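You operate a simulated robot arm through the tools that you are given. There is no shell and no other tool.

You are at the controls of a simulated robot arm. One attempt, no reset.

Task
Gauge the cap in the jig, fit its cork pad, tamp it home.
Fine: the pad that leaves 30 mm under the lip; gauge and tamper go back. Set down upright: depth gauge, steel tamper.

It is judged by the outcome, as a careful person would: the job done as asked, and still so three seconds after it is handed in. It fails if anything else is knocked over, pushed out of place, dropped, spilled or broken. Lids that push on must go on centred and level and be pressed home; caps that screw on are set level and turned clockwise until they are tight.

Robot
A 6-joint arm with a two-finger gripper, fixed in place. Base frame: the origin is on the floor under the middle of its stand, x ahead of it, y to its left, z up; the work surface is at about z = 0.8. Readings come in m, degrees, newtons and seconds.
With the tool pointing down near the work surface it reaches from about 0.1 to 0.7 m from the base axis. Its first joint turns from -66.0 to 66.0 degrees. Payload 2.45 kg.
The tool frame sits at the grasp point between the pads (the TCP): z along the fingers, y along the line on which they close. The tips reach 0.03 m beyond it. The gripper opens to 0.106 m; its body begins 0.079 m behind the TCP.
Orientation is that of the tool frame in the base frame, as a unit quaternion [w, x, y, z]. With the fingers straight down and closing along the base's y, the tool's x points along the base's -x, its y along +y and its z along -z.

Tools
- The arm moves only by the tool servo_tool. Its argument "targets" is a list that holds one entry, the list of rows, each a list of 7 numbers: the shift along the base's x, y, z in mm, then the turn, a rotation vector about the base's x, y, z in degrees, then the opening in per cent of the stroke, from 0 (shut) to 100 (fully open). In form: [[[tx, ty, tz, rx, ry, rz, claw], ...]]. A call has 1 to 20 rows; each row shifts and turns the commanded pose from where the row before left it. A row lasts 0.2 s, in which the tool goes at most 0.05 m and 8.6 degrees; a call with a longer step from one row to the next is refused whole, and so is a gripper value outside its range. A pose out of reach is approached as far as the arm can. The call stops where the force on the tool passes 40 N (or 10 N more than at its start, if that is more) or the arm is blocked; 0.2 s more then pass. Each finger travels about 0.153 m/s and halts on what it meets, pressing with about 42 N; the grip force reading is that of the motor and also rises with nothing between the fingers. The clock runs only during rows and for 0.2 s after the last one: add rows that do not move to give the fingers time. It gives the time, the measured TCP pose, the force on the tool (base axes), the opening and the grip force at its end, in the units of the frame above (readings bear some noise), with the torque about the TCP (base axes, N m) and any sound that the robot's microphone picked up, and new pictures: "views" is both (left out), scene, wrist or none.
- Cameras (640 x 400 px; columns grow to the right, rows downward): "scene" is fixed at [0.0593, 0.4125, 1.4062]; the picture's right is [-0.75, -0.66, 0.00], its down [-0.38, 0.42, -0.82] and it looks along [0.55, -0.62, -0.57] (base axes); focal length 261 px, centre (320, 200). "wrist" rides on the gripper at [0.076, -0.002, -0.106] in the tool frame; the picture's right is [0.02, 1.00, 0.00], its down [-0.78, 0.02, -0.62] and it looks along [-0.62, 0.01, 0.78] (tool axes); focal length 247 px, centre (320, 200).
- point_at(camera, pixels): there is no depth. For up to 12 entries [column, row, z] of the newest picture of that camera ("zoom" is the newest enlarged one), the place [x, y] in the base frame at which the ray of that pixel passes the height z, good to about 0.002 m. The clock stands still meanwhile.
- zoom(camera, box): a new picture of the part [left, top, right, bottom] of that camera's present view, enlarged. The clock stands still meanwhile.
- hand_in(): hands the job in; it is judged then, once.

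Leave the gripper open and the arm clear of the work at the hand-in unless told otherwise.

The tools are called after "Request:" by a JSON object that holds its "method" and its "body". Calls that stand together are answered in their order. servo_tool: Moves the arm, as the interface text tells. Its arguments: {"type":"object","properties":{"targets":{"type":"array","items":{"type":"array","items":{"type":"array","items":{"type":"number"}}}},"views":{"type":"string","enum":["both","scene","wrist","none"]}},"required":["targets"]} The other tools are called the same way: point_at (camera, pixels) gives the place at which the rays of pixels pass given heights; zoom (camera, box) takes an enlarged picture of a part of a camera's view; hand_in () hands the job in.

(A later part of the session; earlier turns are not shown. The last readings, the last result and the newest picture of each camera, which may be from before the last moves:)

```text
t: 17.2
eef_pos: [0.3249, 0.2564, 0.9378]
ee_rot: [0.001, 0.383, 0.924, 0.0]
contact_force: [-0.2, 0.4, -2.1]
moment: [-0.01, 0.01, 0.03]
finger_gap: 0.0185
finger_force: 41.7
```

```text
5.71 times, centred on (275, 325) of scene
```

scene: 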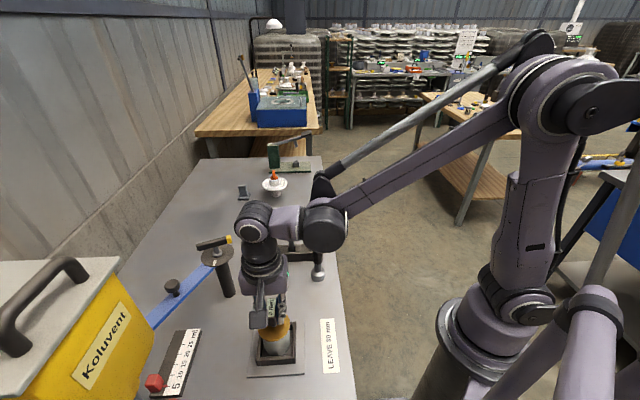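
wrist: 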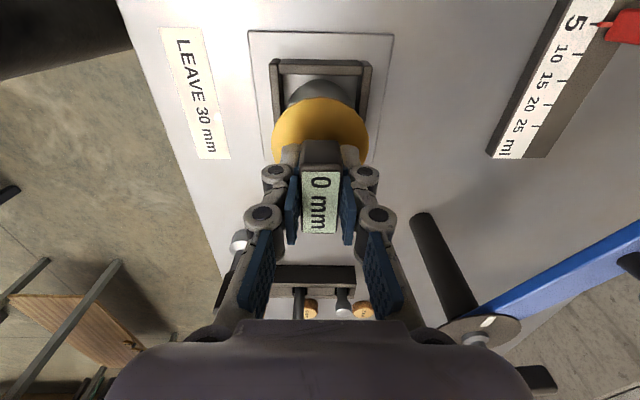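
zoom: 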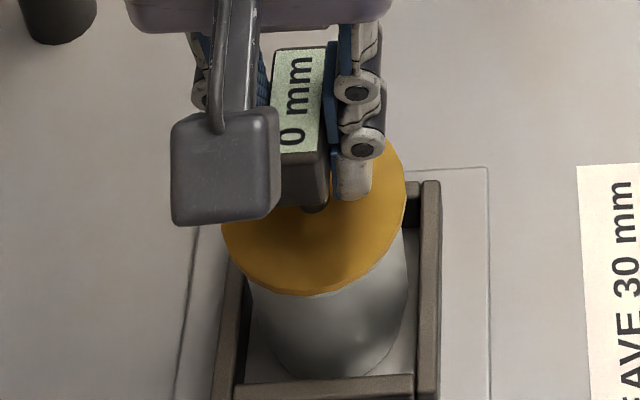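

Still no contact (force steady at about -2 N, the gauge's weight). I'll continue in 1 mm steps.

Request:
{"method": "servo_tool", "body": {"targets": [[[0, 0, -1, 0, 0, 0, 8], [0, 0, -1, 0, 0, 0, 8], [0, 0, -1, 0, 0, 0, 8], [0, 0, -1, 0, 0, 0, 8], [0, 0, 0, 0, 0, 0, 8]]]}}

Request:
{"method": "zoom", "body": {"camera": "scene", "box": [240, 290, 310, 360]}}

```text
t: 18.4
eef_pos: [0.3246, 0.2552, 0.9348]
ee_rot: [0.001, 0.382, 0.924, 0.0]
contact_force: [0.3, 0.1, -2.3]
moment: [0.01, 0.03, -0.01]
finger_gap: 0.0184
finger_force: 41.9
```

scene: 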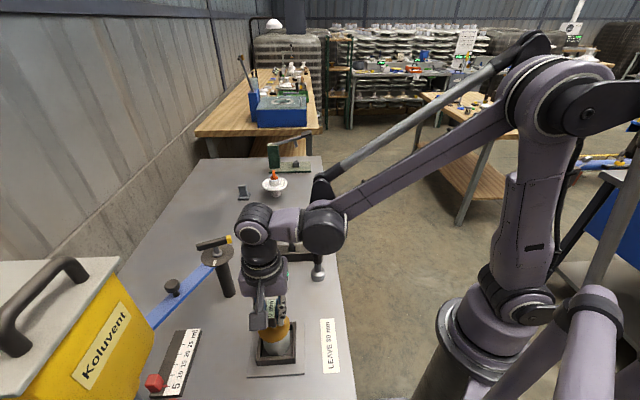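
wrist: 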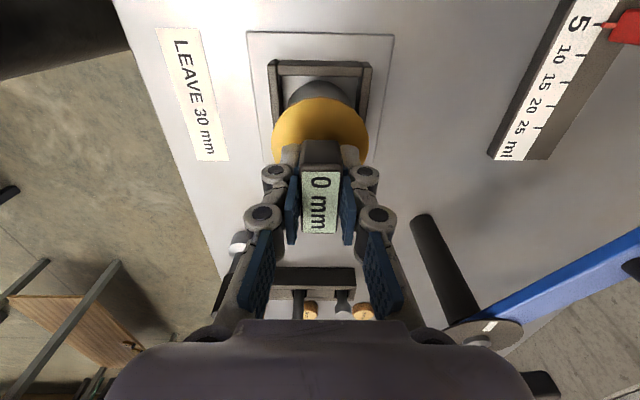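

```text
5.71 times, centred on (275, 325) of scene
```

zoom: 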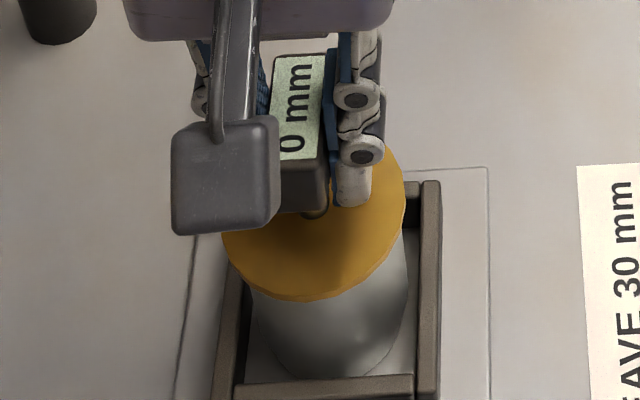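

Request:
{"method": "servo_tool", "body": {"targets": [[[0, 0, -1, 0, 0, 0, 8], [0, 0, -1, 0, 0, 0, 8], [0, 0, -1, 0, 0, 0, 8], [0, 0, -1, 0, 0, 0, 8], [0, 0, 0, 0, 0, 0, 8]]]}}

Request:
{"method": "zoom", "body": {"camera": "scene", "box": [240, 290, 310, 360]}}

```text
t: 19.3
eef_pos: [0.3258, 0.2564, 0.9322]
ee_rot: [0.001, 0.382, 0.924, 0.0]
contact_force: [-0.2, -0.3, 10.1]
moment: [-0.03, 0.08, -0.01]
finger_gap: 0.0184
finger_force: 41.6
stopped in row 4: the force on the tool passed its limit at 41 N (the readings are from after the stop); the commanded pose is now the measured one
```

scene: 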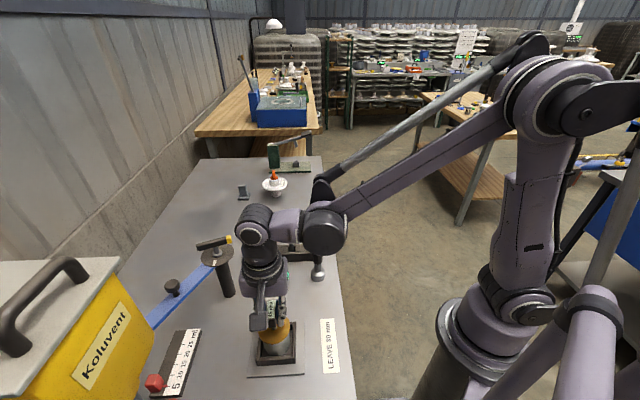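
wrist: 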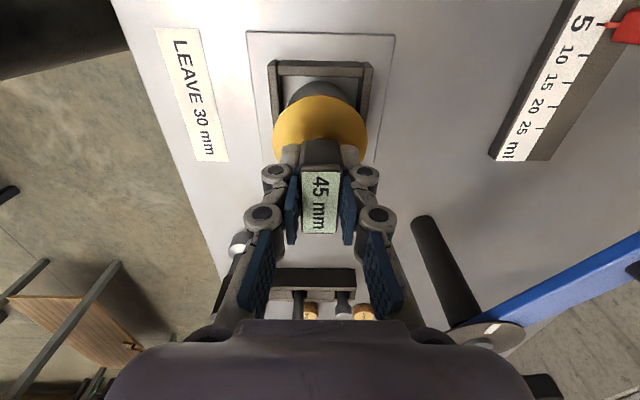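

```text
5.71 times, centred on (275, 325) of scene
```

zoom: 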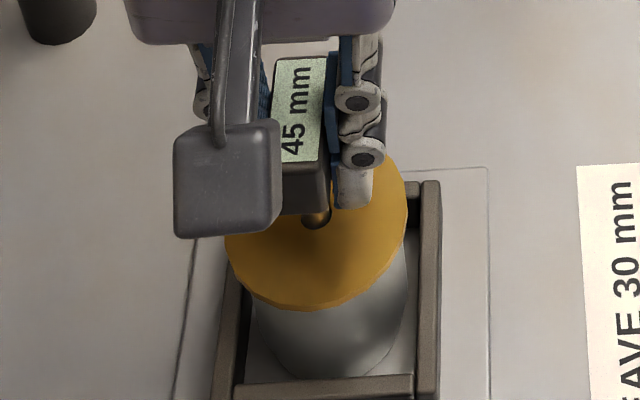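

The readout changed to "45 mm" at contact. I'll zoom in to check the reading and whether the disc sits on the lip.

Request:
{"method": "zoom", "body": {"camera": "scene", "box": [255, 320, 297, 350]}}

Request:
{"method": "zoom", "body": {"camera": "wrist", "box": [270, 70, 370, 240]}}

```text
13.33 times, centred on (276, 335) of scene
```

zoom: 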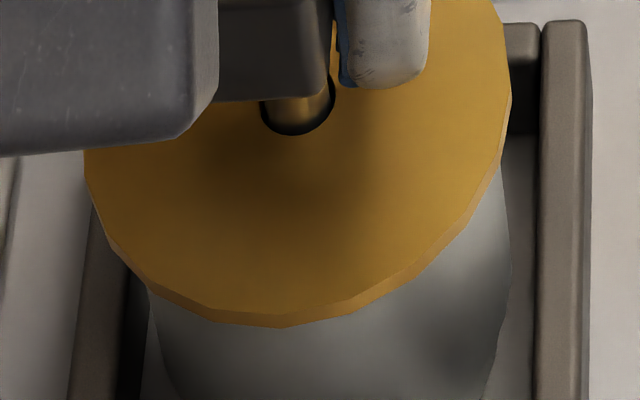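

```text
2.35 times, centred on (320, 155) of wrist
```

zoom: 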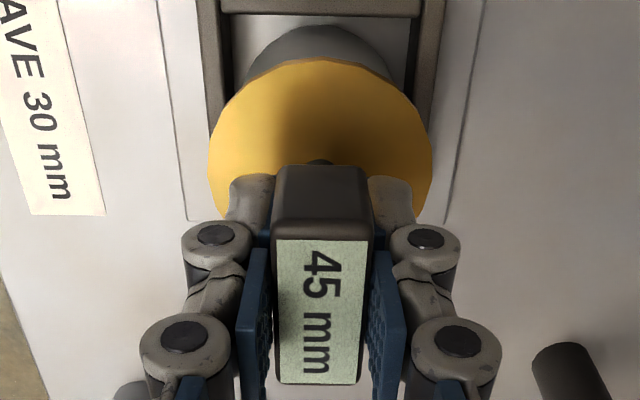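

The gauge reads 45 mm with the disc down on the lip, and 45 − 30 = 15, so the 15 mm pad is the right one. I'll lift the gauge straight out by 90 mm.

Request:
{"method": "servo_tool", "body": {"targets": [[[0, 0, 2, 0, 0, 0, 8], [0, 0, 5, 0, 0, 0, 8], [0, 0, 10, 0, 0, 0, 8], [0, 0, 15, 0, 0, 0, 8], [0, 0, 20, 0, 0, 0, 8], [0, 0, 20, 0, 0, 0, 8], [0, 0, 18, 0, 0, 0, 8], [0, 0, 0, 0, 0, 0, 8]]]}}

Request:
{"method": "zoom", "body": {"camera": "scene", "box": [230, 270, 330, 380]}}

```text
t: 21.1
eef_pos: [0.3251, 0.2564, 1.0213]
ee_rot: [0.0, 0.383, 0.924, 0.0]
contact_force: [-1.1, 0.4, -2.8]
moment: [0.02, -0.02, 0.02]
finger_gap: 0.0185
finger_force: 42.2
```

scene: 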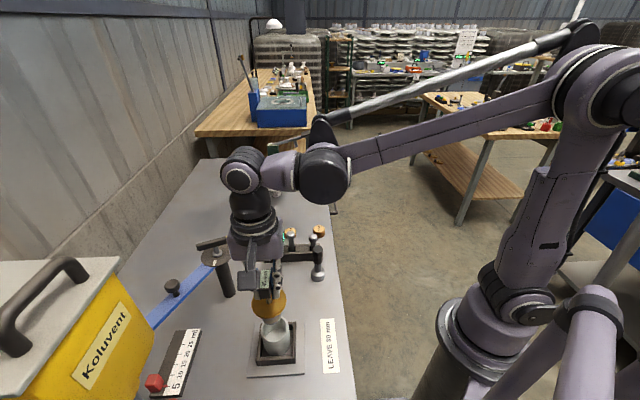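
wrist: 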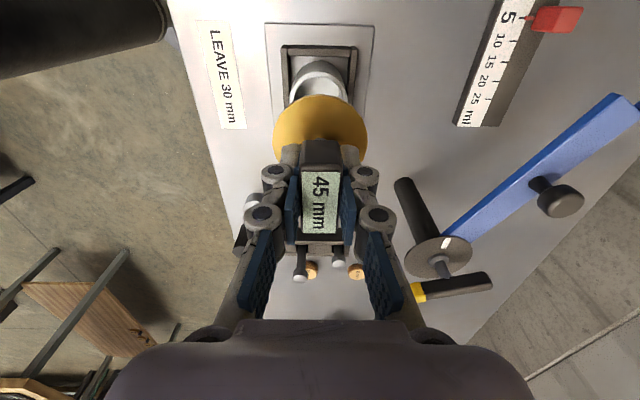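

```text
3.64 times, centred on (280, 325) of scene
```

zoom: 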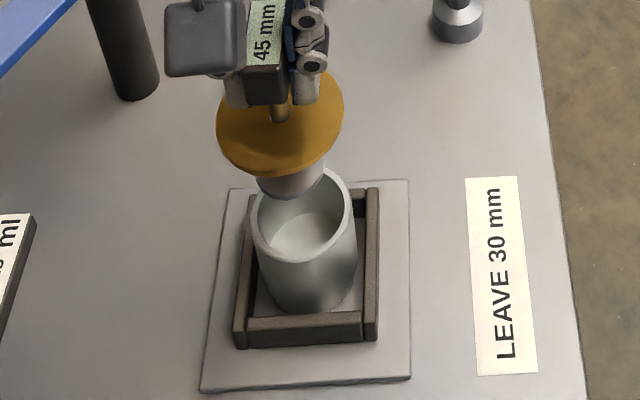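

The reading holds at 45 mm and the cup hasn't moved. I'm carrying the gauge back over its parking spot (0.3254, 0.1137).

Request:
{"method": "servo_tool", "body": {"targets": [[[0, -15, 0, 0, 0, 0, 8], [0, -25, 0, 0, 0, 0, 8], [0, -30, 0, 0, 0, 0, 8], [0, -30, 0, 0, 0, 0, 8], [0, -25, 0, 0, 0, 0, 8], [0, -17.7, 0, 0, 0, 0, 8], [0, 0, -30, 0, 0, 0, 8], [0, 0, -30, 0, 0, 0, 8], [0, 0, -20, 0, 0, 0, 8], [0, 0, -20, 0, 0, 0, 8], [0, 0, -12, 0, 0, 0, 8], [0, 0, 0, 0, 0, 0, 8]]]}}

Request:
{"method": "zoom", "body": {"camera": "scene", "box": [290, 240, 350, 320]}}

```text
t: 23.7
eef_pos: [0.3264, 0.1154, 0.9099]
ee_rot: [0.001, 0.383, 0.924, 0.0]
contact_force: [0.3, 1.5, -3.1]
moment: [0.01, -0.01, 0.04]
finger_gap: 0.0186
finger_force: 42.0
```

scene: 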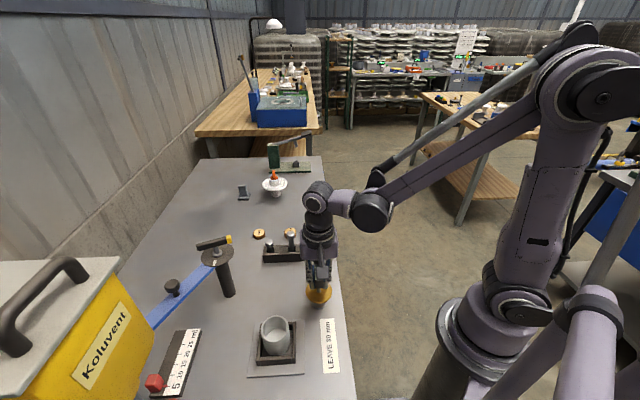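
wrist: 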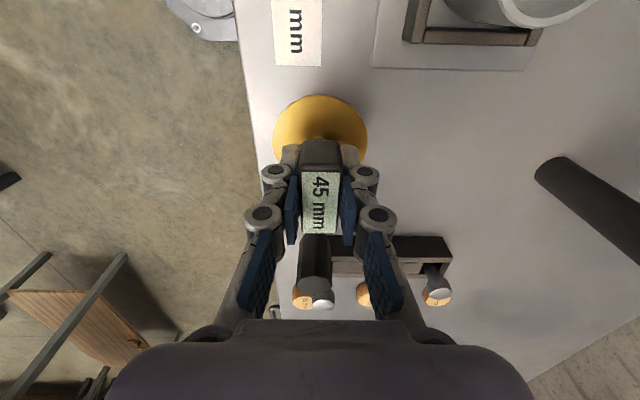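

```text
5.00 times, centred on (320, 280) of scene
```

zoom: 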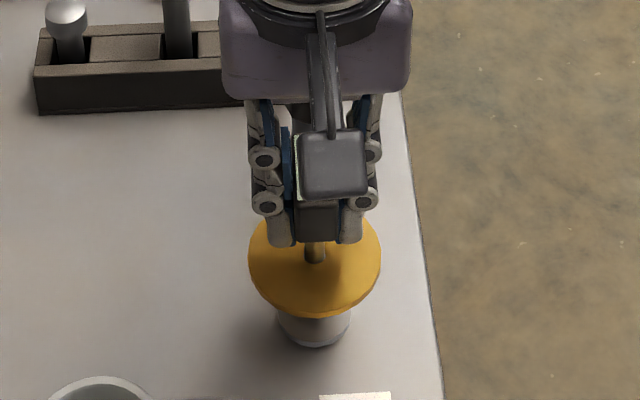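

TCP (0.3264, 0.1154, 0.910), about 1–2 mm off the original spot. I'll correct by (-0.7, -1.2) and lower slowly to just above the contact height of 0.899.

Request:
{"method": "servo_tool", "body": {"targets": [[[-0.7, -1.2, 0, 0, 0, 0, 8], [0, 0, -2, 0, 0, 0, 8], [0, 0, -2, 0, 0, 0, 8], [0, 0, -2, 0, 0, 0, 8], [0, 0, -1, 0, 0, 0, 8], [0, 0, -1, 0, 0, 0, 8], [0, 0, 0, 0, 0, 0, 8], [0, 0, 0, 0, 0, 0, 8]]], "views": "none"}}

```text
t: 25.5
eef_pos: [0.3244, 0.1121, 0.9011]
ee_rot: [0.001, 0.383, 0.924, 0.0]
contact_force: [0.0, -0.3, -2.5]
moment: [0.02, -0.01, -0.02]
finger_gap: 0.0183
finger_force: 41.9
```

Hanging freely still (-2.5 N). Lowering in 0.5 mm steps.

Request:
{"method": "servo_tool", "body": {"targets": [[[0.4, 0.8, -0.5, 0, 0, 0, 8], [0, 0, -0.5, 0, 0, 0, 8], [0, 0, -0.4, 0, 0, 0, 8], [0, 0, 0, 0, 0, 0, 8]]], "views": "none"}}

```text
t: 26.5
eef_pos: [0.3247, 0.1139, 0.9001]
ee_rot: [0.001, 0.382, 0.924, 0.0]
contact_force: [-1.1, 0.0, -2.2]
moment: [-0.02, 0.0, 0.01]
finger_gap: 0.0183
finger_force: 42.2
```

Request:
{"method": "servo_tool", "body": {"targets": [[[0, 0, -0.4, 0, 0, 0, 8], [0, 0, -0.4, 0, 0, 0, 8], [0, 0, 0, 0, 0, 0, 8]]], "views": "scene"}}

Request:
{"method": "zoom", "body": {"camera": "scene", "box": [300, 285, 340, 320]}}

```text
t: 27.3
eef_pos: [0.3247, 0.113, 0.8987]
ee_rot: [0.001, 0.383, 0.924, 0.0]
contact_force: [-0.8, -0.5, 7.9]
moment: [-0.03, -0.05, -0.01]
finger_gap: 0.0185
finger_force: 41.8
```

scene: 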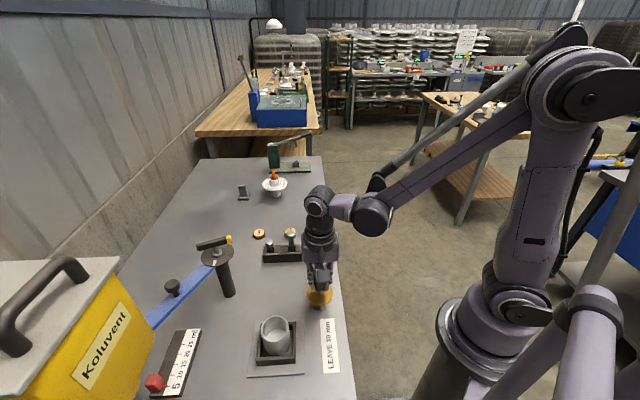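

```text
11.43 times, centred on (320, 302) of scene
```

zoom: 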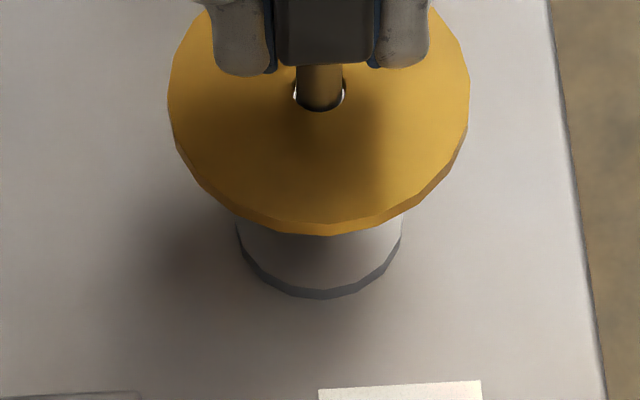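

The foot is on the table (+7.9 N at TCP z = 0.8987, the same as when parked). I'll open gently and lift straight up.

Request:
{"method": "servo_tool", "body": {"targets": [[[0, 0, 0, 0, 0, 0, 17], [0, 0, 0, 0, 0, 0, 20], [0, 0, 0, 0, 0, 0, 28], [0, 0, 0, 0, 0, 0, 45], [0, 0, 0, 0, 0, 0, 60], [0, 0, 0, 0, 0, 0, 60]]]}}

Request:
{"method": "zoom", "body": {"camera": "scene", "box": [290, 250, 350, 320]}}

```text
t: 28.7
eef_pos: [0.3245, 0.1134, 0.9001]
ee_rot: [0.001, 0.382, 0.924, 0.0]
contact_force: [1.1, -0.2, 0.2]
moment: [0.01, 0.04, 0.01]
finger_gap: 0.0635
finger_force: 0.1
```

scene: 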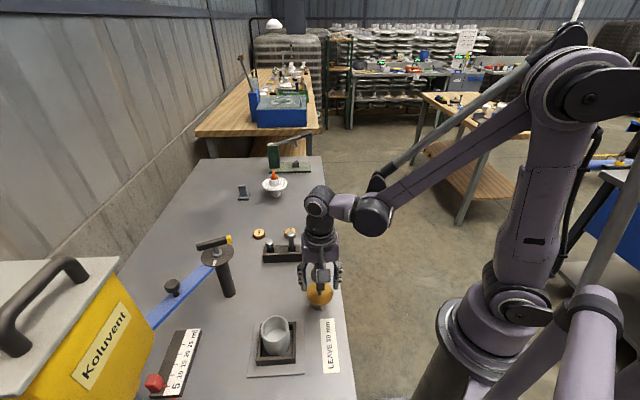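
wrist: 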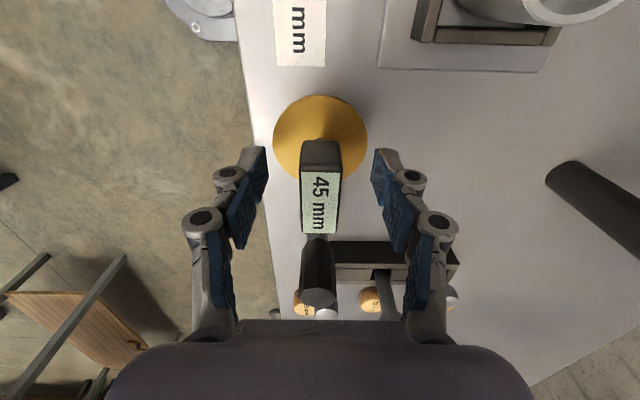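

```text
5.71 times, centred on (320, 285) of scene
```

zoom: 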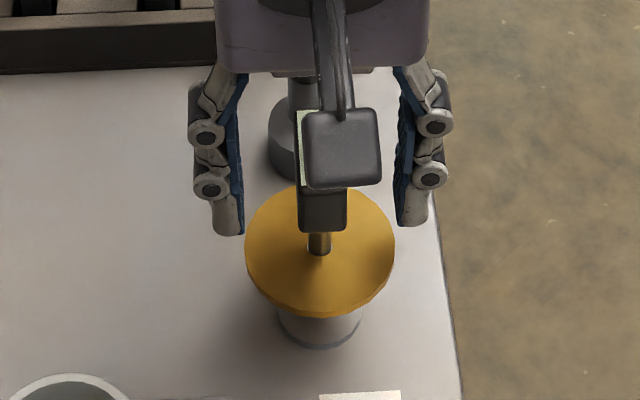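

The gauge stands upright in its place. I'll rise straight to z about 1.02, then fly over to the 15 mm pad near (0.645, 0.052) with the fingers at 60 %.

Request:
{"method": "servo_tool", "body": {"targets": [[[0, 0, 10, 0, 0, 0, 60], [0, 0, 20, 0, 0, 0, 60], [0, 0, 30, 0, 0, 0, 60], [0, 0, 35, 0, 0, 0, 60], [0, 0, 35, 0, 0, 0, 60], [30, -5, 0, 0, 0, 0, 60], [40, -8, 0, 0, 0, 0, 60], [45, -9, 0, 0, 0, 0, 60], [45, -9, 0, 0, 0, 0, 60], [45, -9, 0, 0, 0, 0, 60], [45, -9, 0, 0, 0, 0, 60], [40, -8, 0, 0, 0, 0, 60], [30, -4, 0, 0, 0, 0, 60], [0, 0, 0, 0, 0, 0, 60], [0, 0, 0, 0, 0, 0, 60]]]}}

Request:
{"method": "zoom", "body": {"camera": "scene", "box": [290, 250, 350, 320]}}

```text
t: 31.9
eef_pos: [0.6425, 0.0484, 1.0288]
ee_rot: [0.001, 0.382, 0.924, -0.001]
contact_force: [-0.1, 0.2, 0.3]
moment: [-0.02, 0.03, 0.01]
finger_gap: 0.0636
finger_force: 0.1
```

scene: 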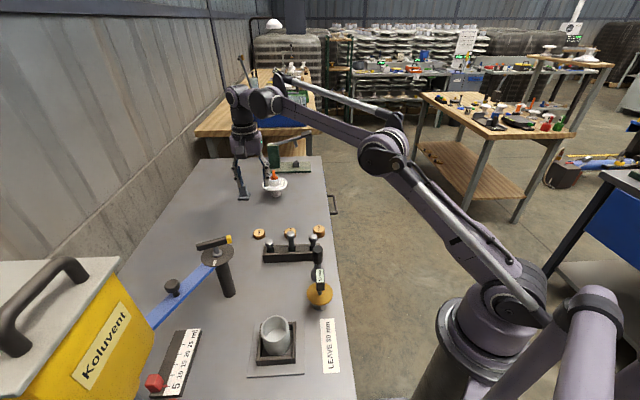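
wrist: 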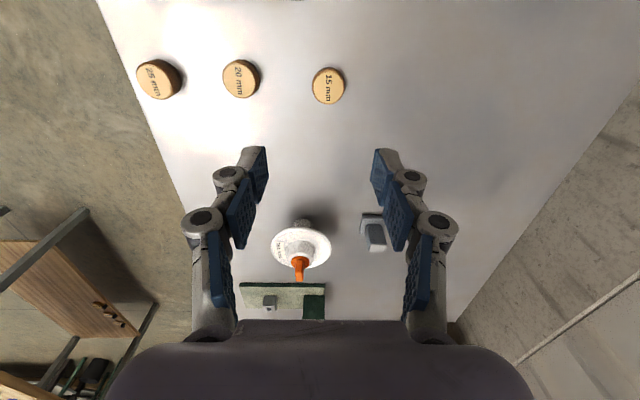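

```text
5.71 times, centred on (320, 285) of scene
```

zoom: 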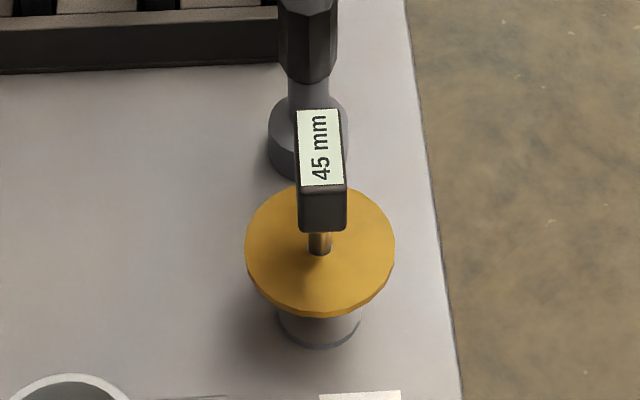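

The gauge stands upright showing 45 mm. The pads are in clear view: the 15 mm one at (329,85). I'll zoom in and locate it.

Request:
{"method": "zoom", "body": {"camera": "wrist", "box": [280, 50, 380, 120]}}

Request:
{"method": "point_at", "body": {"camera": "wrist", "pixels": [[328.5, 86, 0.815], [328.5, 86, 0.81], [312, 85, 0.815], [345, 85, 0.815], [328, 67.5, 0.815], [327, 104, 0.815]]}}

```text
5.71 times, centred on (330, 85) of wrist
```

zoom: 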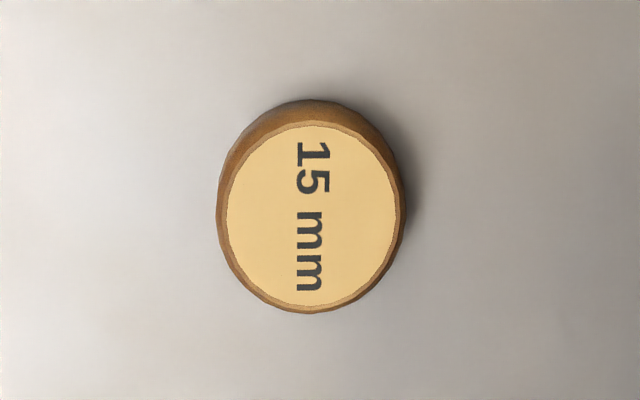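

```text
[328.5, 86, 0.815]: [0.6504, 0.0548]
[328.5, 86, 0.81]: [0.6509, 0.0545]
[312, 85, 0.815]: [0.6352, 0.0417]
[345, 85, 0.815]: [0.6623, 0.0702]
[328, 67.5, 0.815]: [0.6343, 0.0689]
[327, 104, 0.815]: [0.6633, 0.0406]
```

The 15 mm pad's centre is about (0.652, 0.053), diameter about 41 mm. I'll shift by (+9.6, +4.2) mm and descend to z about 0.90, then recheck.

Request:
{"method": "servo_tool", "body": {"targets": [[[9.6, 4.2, 0, 0, 0, 0, 60], [0, 0, -30, 0, 0, 0, 60], [0, 0, -35, 0, 0, 0, 60], [0, 0, -35, 0, 0, 0, 60], [0, 0, -25, 0, 0, 0, 60], [0, 0, 0, 0, 0, 0, 60], [0, 0, 0, 0, 0, 0, 60]]]}}

Request:
{"method": "zoom", "body": {"camera": "wrist", "box": [250, 80, 390, 200]}}

```text
t: 33.5
eef_pos: [0.6537, 0.0592, 0.9045]
ee_rot: [0.0, 0.383, 0.924, 0.0]
contact_force: [0.0, 0.8, 0.2]
moment: [0.03, 0.02, -0.01]
finger_gap: 0.0637
finger_force: 0.1
```

scene: 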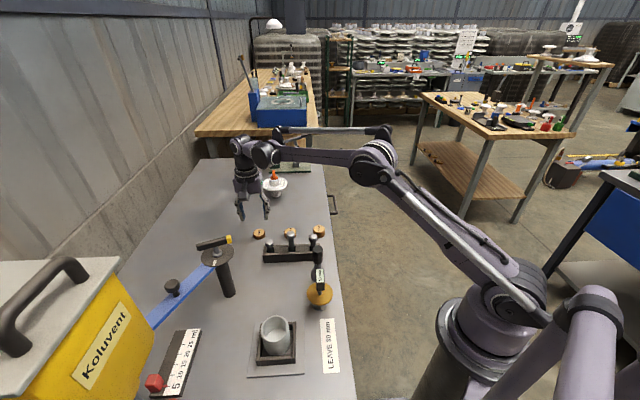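
wrist: 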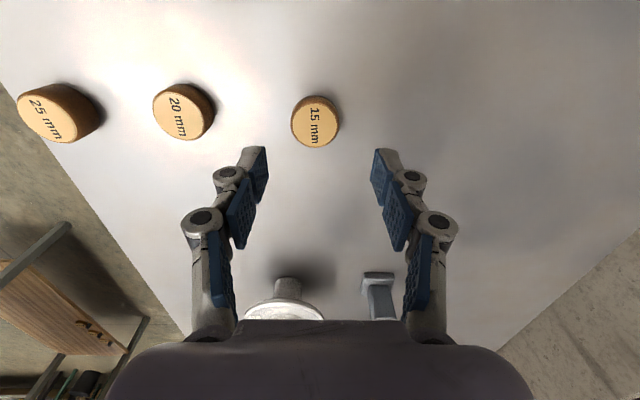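

```text
3.33 times, centred on (320, 140) of wrist
```

zoom: 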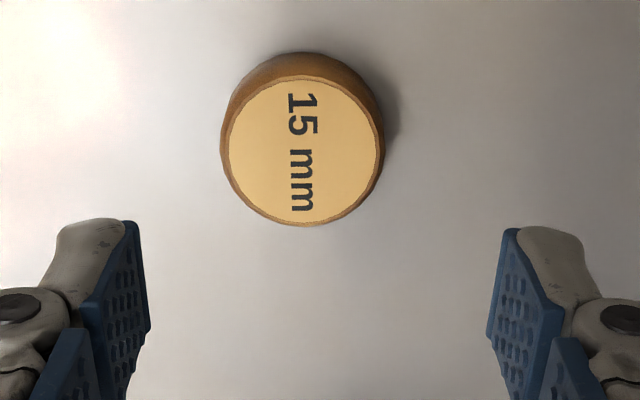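

The pad sits at col 314.6 versus the finger midline at 320.6, so I need a (-1.8, -5.0) mm correction. I'll apply it, go down to z about 0.865 and recheck.

Request:
{"method": "servo_tool", "body": {"targets": [[[-1.8, -5.0, 0, 0, 0, 0, 60], [0, 0, -20, 0, 0, 0, 60], [0, 0, -20, 0, 0, 0, 60], [0, 0, 0, 0, 0, 0, 60], [0, 0, 0, 0, 0, 0, 60], [0, 0, 0, 0, 0, 0, 60]]]}}

Request:
{"method": "zoom", "body": {"camera": "wrist", "box": [250, 80, 390, 200]}}

```text
t: 34.9
eef_pos: [0.6507, 0.0503, 0.8641]
ee_rot: [0.001, 0.382, 0.924, 0.0]
contact_force: [-1.0, -0.5, 0.2]
moment: [-0.04, 0.03, -0.02]
finger_gap: 0.0635
finger_force: 0.0
```

scene: 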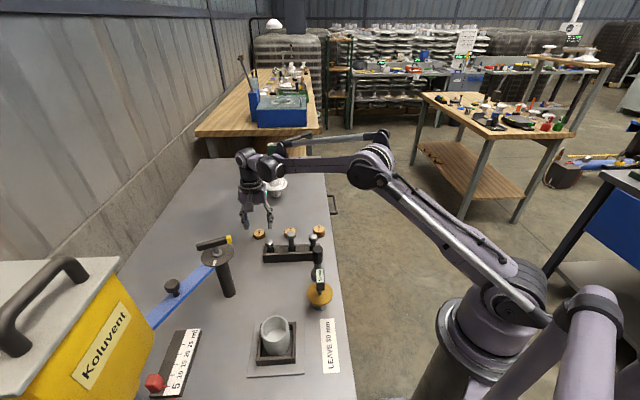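
wrist: 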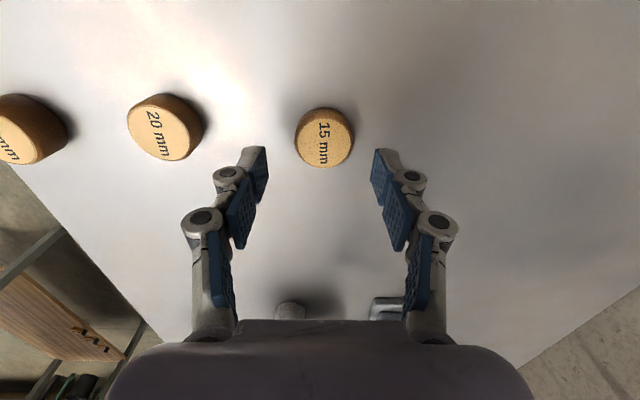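

```text
3.33 times, centred on (320, 140) of wrist
```

zoom: 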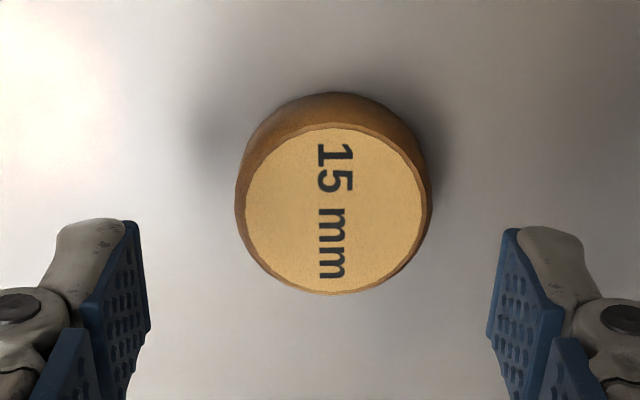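

The pad now reads 2–3 mm right of the midline; the arm may still be settling, so I'll hold for a second and look again.

Request:
{"method": "servo_tool", "body": {"targets": [[[0, 0, 0, 0, 0, 0, 60], [0, 0, 0, 0, 0, 0, 60], [0, 0, 0, 0, 0, 0, 60], [0, 0, 0, 0, 0, 0, 60], [0, 0, 0, 0, 0, 0, 60]]], "views": "wrist"}}

Request:
{"method": "zoom", "body": {"camera": "wrist", "box": [250, 80, 390, 200]}}

```text
t: 36.1
eef_pos: [0.651, 0.0503, 0.8645]
ee_rot: [0.001, 0.383, 0.924, 0.0]
contact_force: [-0.4, 0.5, 0.0]
moment: [-0.01, 0.02, -0.03]
finger_gap: 0.0636
finger_force: 0.1
```

wrist: 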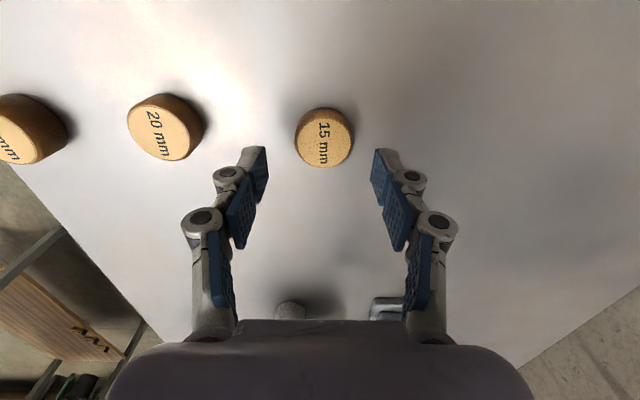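

```text
3.33 times, centred on (320, 140) of wrist
```

zoom: 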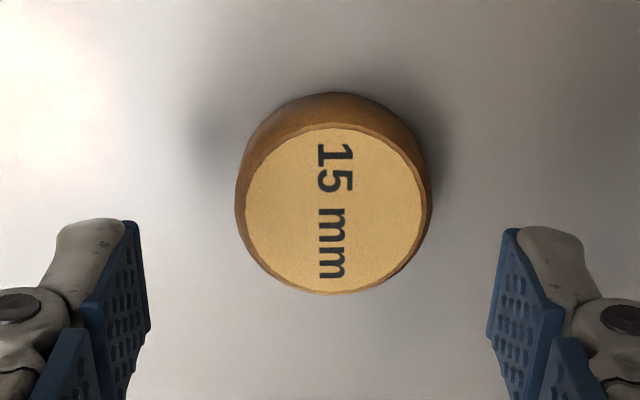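

The pose is steady at (0.651, 0.0503); the pad centre is (0.652, 0.0526). I'll apply a (+1.0, +2.3) correction and recheck, since the arm seems to have a few mm of slack.

Request:
{"method": "servo_tool", "body": {"targets": [[[0.5, 1.2, 0, 0, 0, 0, 60], [0.5, 1.1, 0, 0, 0, 0, 60], [0, 0, -8, 0, 0, 0, 60], [0, 0, 0, 0, 0, 0, 60], [0, 0, 0, 0, 0, 0, 60]]], "views": "wrist"}}

Request:
{"method": "zoom", "body": {"camera": "wrist", "box": [250, 80, 390, 200]}}

```text
t: 37.3
eef_pos: [0.6539, 0.0523, 0.8569]
ee_rot: [0.001, 0.383, 0.924, 0.0]
contact_force: [-0.2, 0.1, -0.2]
moment: [-0.02, 0.06, -0.02]
finger_gap: 0.0636
finger_force: 0.0
```

wrist: 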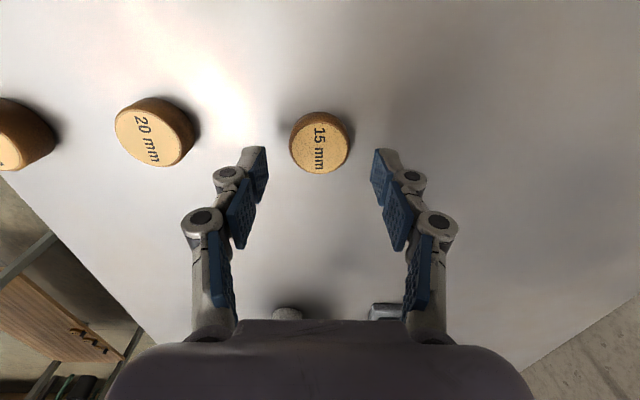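

```text
3.33 times, centred on (320, 140) of wrist
```

zoom: 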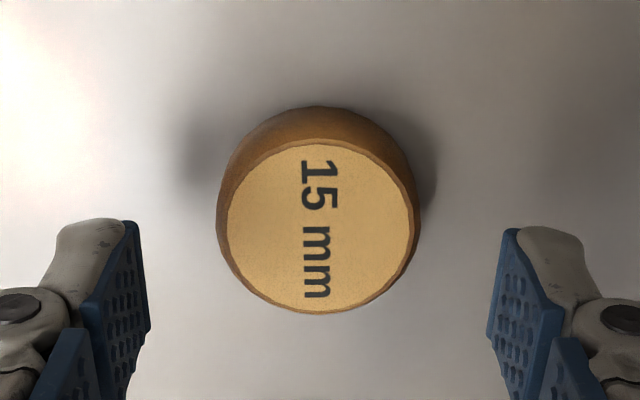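

The pad is centred between the fingers (col 320, row about 149). I'll descend 19 mm to z about 0.838 and part-close to 45 % to check.

Request:
{"method": "servo_tool", "body": {"targets": [[[0, 0, -7, 0, 0, 0, 60], [0, 0, -6, 0, 0, 0, 60], [0, 0, -6, 0, 0, 0, 60], [0, 0, 0, 0, 0, 0, 52], [0, 0, 0, 0, 0, 0, 46], [0, 0, 0, 0, 0, 0, 46]]]}}

Request:
{"method": "zoom", "body": {"camera": "wrist", "box": [250, 100, 390, 220]}}

Request:
{"method": "zoom", "body": {"camera": "scene", "box": [235, 200, 285, 250]}}

```text
t: 38.7
eef_pos: [0.6539, 0.0533, 0.8364]
ee_rot: [0.0, 0.383, 0.924, 0.0]
contact_force: [-0.7, 0.5, -0.7]
moment: [-0.02, 0.0, -0.01]
finger_gap: 0.0487
finger_force: 0.0
```

scene: 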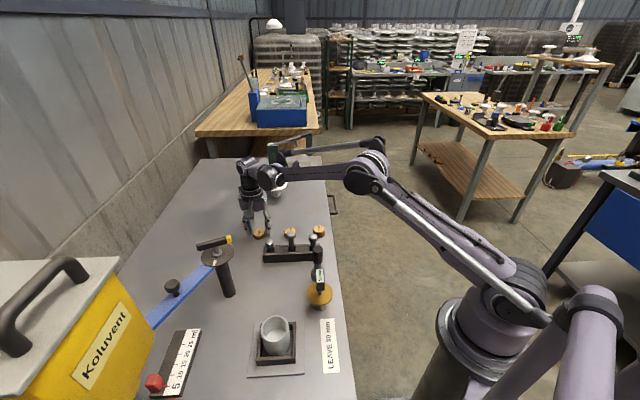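
wrist: 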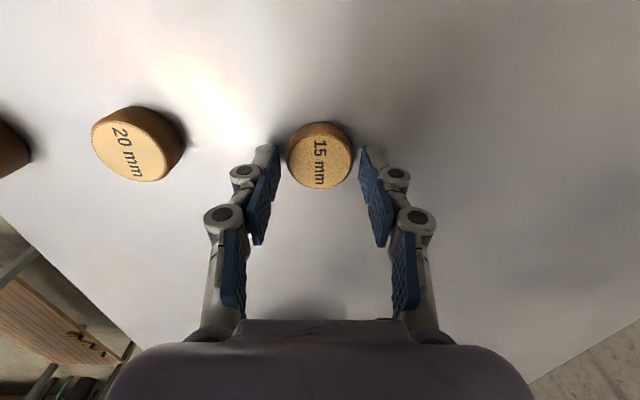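

```text
3.33 times, centred on (320, 160) of wrist
```

zoom: 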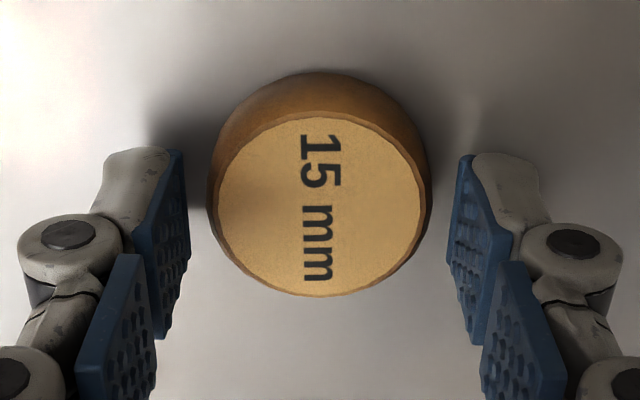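

```text
8.00 times, centred on (260, 225) of scene
```

zoom: 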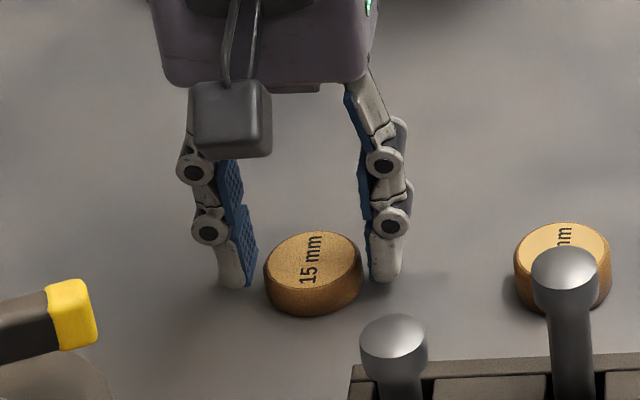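

The pad is midway between the fingers with tips around its upper half. Closing onto it.

Request:
{"method": "servo_tool", "body": {"targets": [[[0, 0, 0, 0, 0, 0, 41], [0, 0, 0, 0, 0, 0, 37], [0, 0, 0, 0, 0, 0, 32], [0, 0, 0, 0, 0, 0, 30], [0, 0, 0, 0, 0, 0, 30]]]}}

Request:
{"method": "zoom", "body": {"camera": "wrist", "box": [250, 100, 390, 220]}}

Request:
{"method": "zoom", "body": {"camera": "scene", "box": [235, 200, 285, 250]}}

```text
t: 39.9
eef_pos: [0.6529, 0.0521, 0.8377]
ee_rot: [0.001, 0.382, 0.924, 0.0]
contact_force: [0.6, -0.8, 3.6]
moment: [0.02, -0.01, -0.04]
finger_gap: 0.0366
finger_force: 42.0
```

scene: 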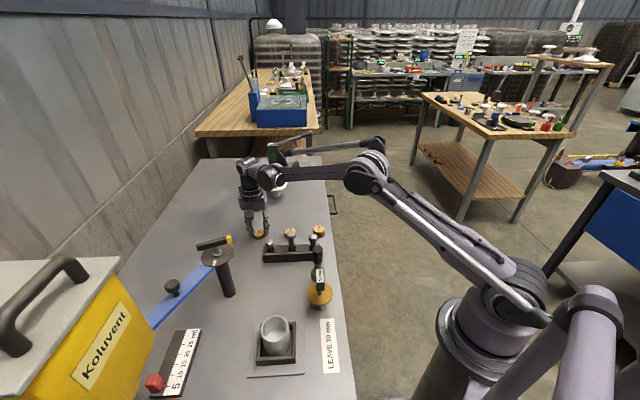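
wrist: 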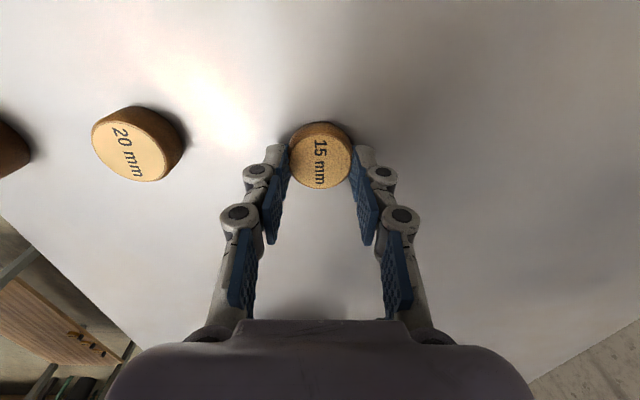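

```text
3.33 times, centred on (320, 160) of wrist
```

zoom: 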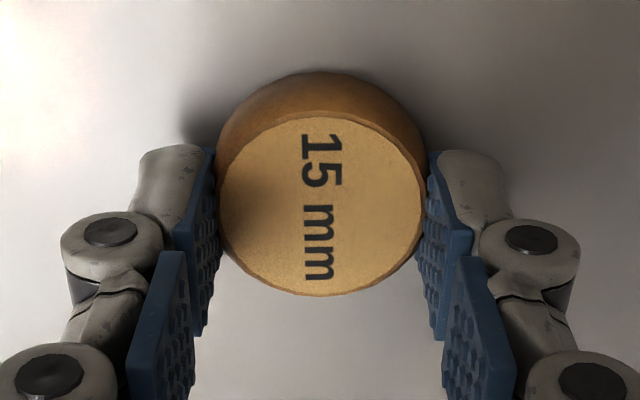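

```text
8.00 times, centred on (260, 225) of scene
```

zoom: 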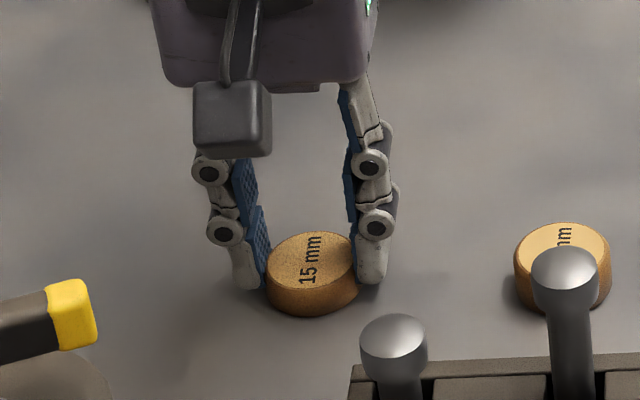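

Gripped at a 36.6 mm opening with 42 N. I'll lift gently and check the pad hangs level.

Request:
{"method": "servo_tool", "body": {"targets": [[[0, 0, 3, 0, 0, 0, 30], [0, 0, 5, 0, 0, 0, 30], [0, 0, 10, 0, 0, 0, 30], [0, 0, 20, 0, 0, 0, 30], [0, 0, 25, 0, 0, 0, 30], [0, 0, 0, 0, 0, 0, 30]]]}}

Request:
{"method": "zoom", "body": {"camera": "wrist", "box": [250, 100, 390, 220]}}

Request:
{"method": "zoom", "body": {"camera": "scene", "box": [230, 180, 285, 235]}}

```text
t: 41.3
eef_pos: [0.6524, 0.0516, 0.9023]
ee_rot: [0.0, 0.382, 0.924, -0.001]
contact_force: [0.1, -0.4, -0.3]
moment: [0.02, 0.0, -0.01]
finger_gap: 0.0364
finger_force: 42.7
```

scene: 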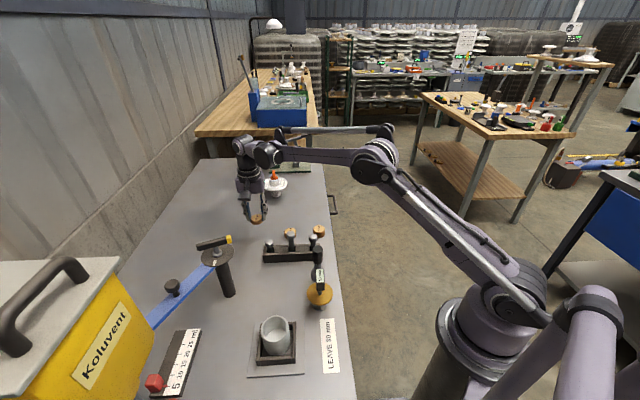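
wrist: 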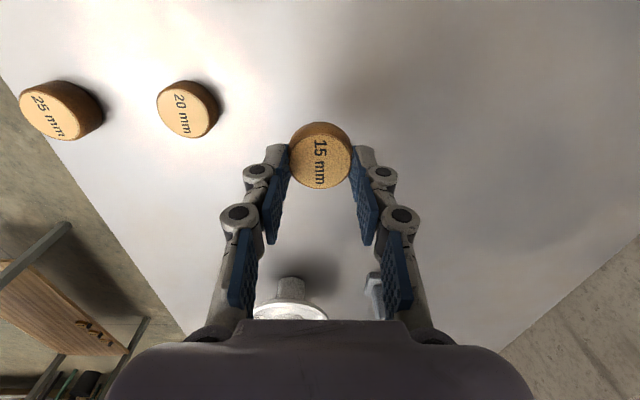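

```text
3.33 times, centred on (320, 160) of wrist
```

zoom: 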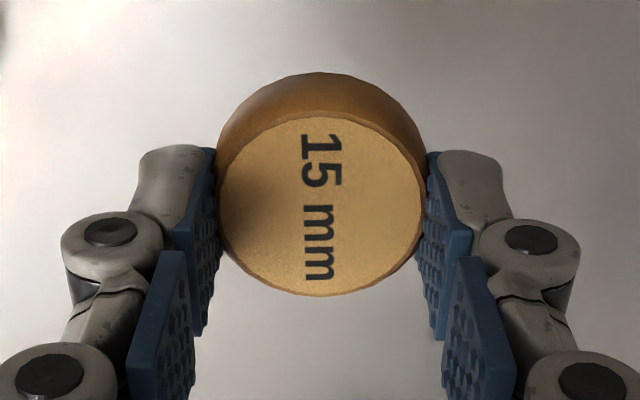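

```text
7.27 times, centred on (258, 208) of scene
```

zoom: 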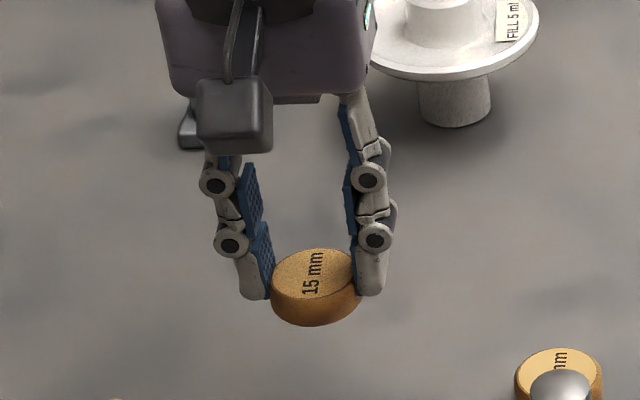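

The pad is held level. I'll raise to z about 1.01, go back over the rack in -x first (staying away from the blue lever post), then diagonally to above the cup.

Request:
{"method": "servo_tool", "body": {"targets": [[[0, 0, 36, 0, 0, 0, 30], [0, 0, 36, 0, 0, 0, 30], [0, 0, 36, 0, 0, 0, 30], [-30, 0, 0, 0, 0, 0, 30], [-42, 0, 0, 0, 0, 0, 30], [-42, 0, 0, 0, 0, 0, 30], [-42, 0, 0, 0, 0, 0, 30], [-42, 0, 0, 0, 0, 0, 30], [-42, 10, 0, 0, 0, 0, 30], [-22, 30, 0, 0, 0, 0, 30], [-16, 38, 0, 0, 0, 0, 30], [-16, 38, 0, 0, 0, 0, 30], [-16, 38, 0, 0, 0, 0, 30], [-14, 30, 0, 0, 0, 0, 30], [-4, 16, 0, 0, 0, 0, 30], [0, 0, 0, 0, 0, 0, 30], [0, 0, 0, 0, 0, 0, 30]]]}}

Request:
{"method": "zoom", "body": {"camera": "scene", "box": [230, 270, 330, 380]}}

Request:
{"method": "zoom", "body": {"camera": "wrist", "box": [250, 40, 390, 200]}}

```text
t: 44.9
eef_pos: [0.3269, 0.2517, 1.008]
ee_rot: [0.001, 0.383, 0.924, 0.0]
contact_force: [-0.5, 0.5, 1.4]
moment: [0.0, 0.01, 0.01]
finger_gap: 0.0369
finger_force: 41.9
```

scene: 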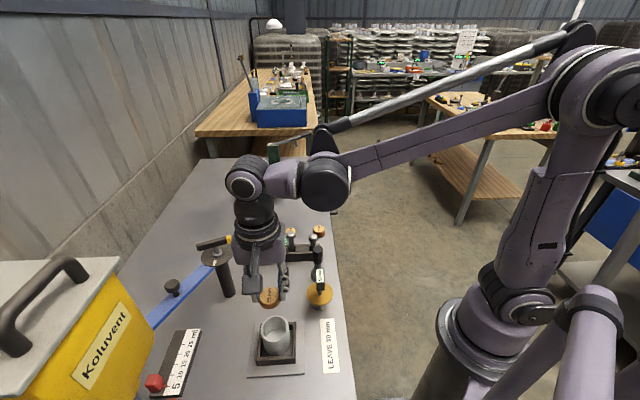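
wrist: 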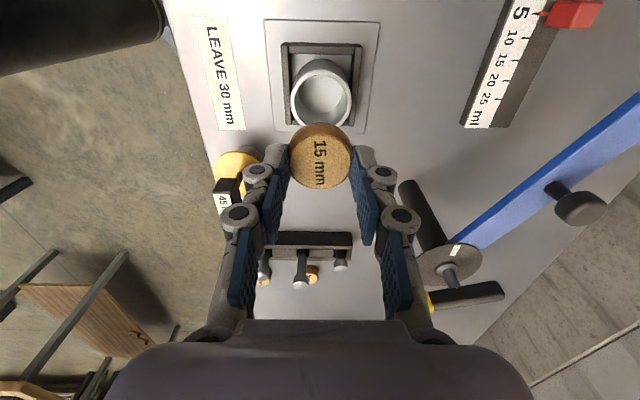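

```text
3.64 times, centred on (280, 325) of scene
```

zoom: 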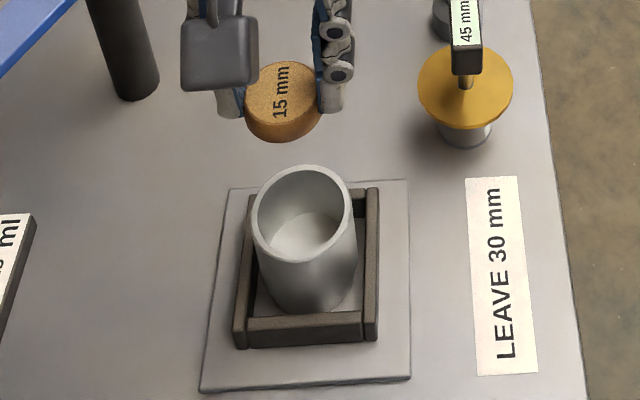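

```text
2.50 times, centred on (320, 120) of wrist
```

zoom: 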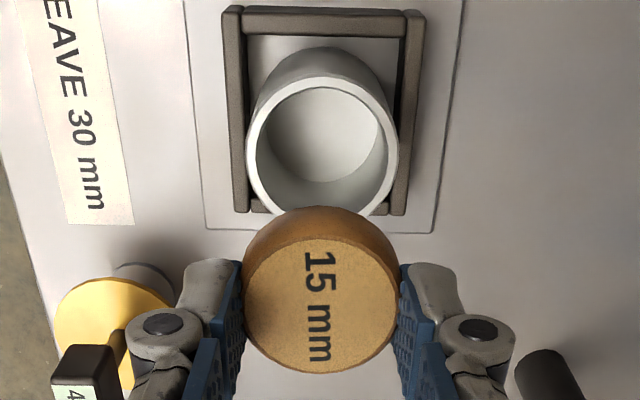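

The cup axis measures (0.3237, 0.255) and the pad sits about 1.8 mm toward heading 135° in the grip. I'll shift (-2.2, +2.3) and lower 75 mm so the pad is just above the rim, then check the alignment.

Request:
{"method": "servo_tool", "body": {"targets": [[[-2.2, 2.3, 0, 0, 0, 0, 30], [0, 0, -20, 0, 0, 0, 30], [0, 0, -25, 0, 0, 0, 30], [0, 0, -20, 0, 0, 0, 30], [0, 0, -10, 0, 0, 0, 30], [0, 0, 0, 0, 0, 0, 30], [0, 0, 0, 0, 0, 0, 30]]]}}

Request:
{"method": "zoom", "body": {"camera": "scene", "box": [240, 290, 310, 360]}}

Request:
{"method": "zoom", "body": {"camera": "wrist", "box": [250, 40, 390, 200]}}

```text
t: 46.5
eef_pos: [0.3241, 0.2542, 0.9331]
ee_rot: [0.001, 0.382, 0.924, 0.0]
contact_force: [0.1, 0.7, -0.5]
moment: [-0.01, -0.01, 0.01]
finger_gap: 0.0366
finger_force: 42.0
```

scene: 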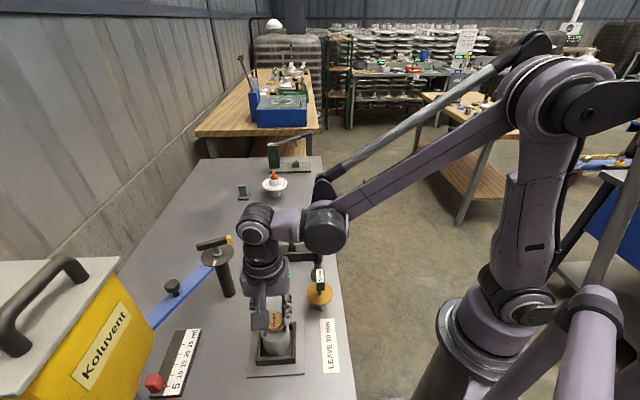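
wrist: 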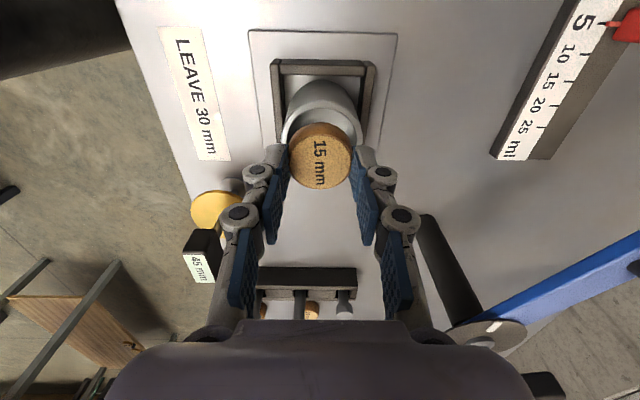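

```text
5.71 times, centred on (275, 325) of scene
```

zoom: 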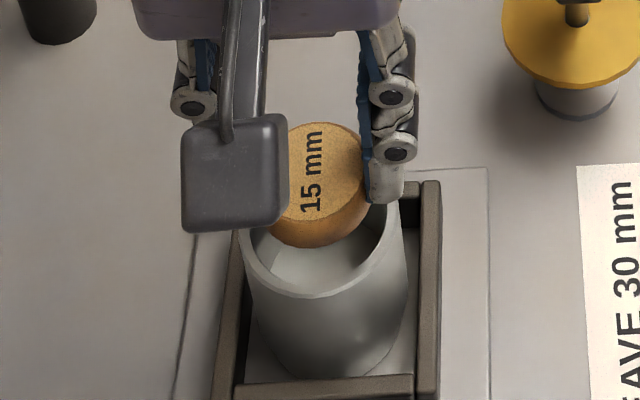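

```text
2.50 times, centred on (320, 120) of wrist
```

zoom: 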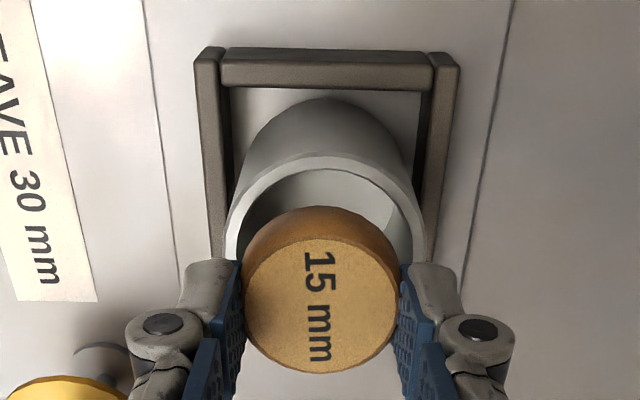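

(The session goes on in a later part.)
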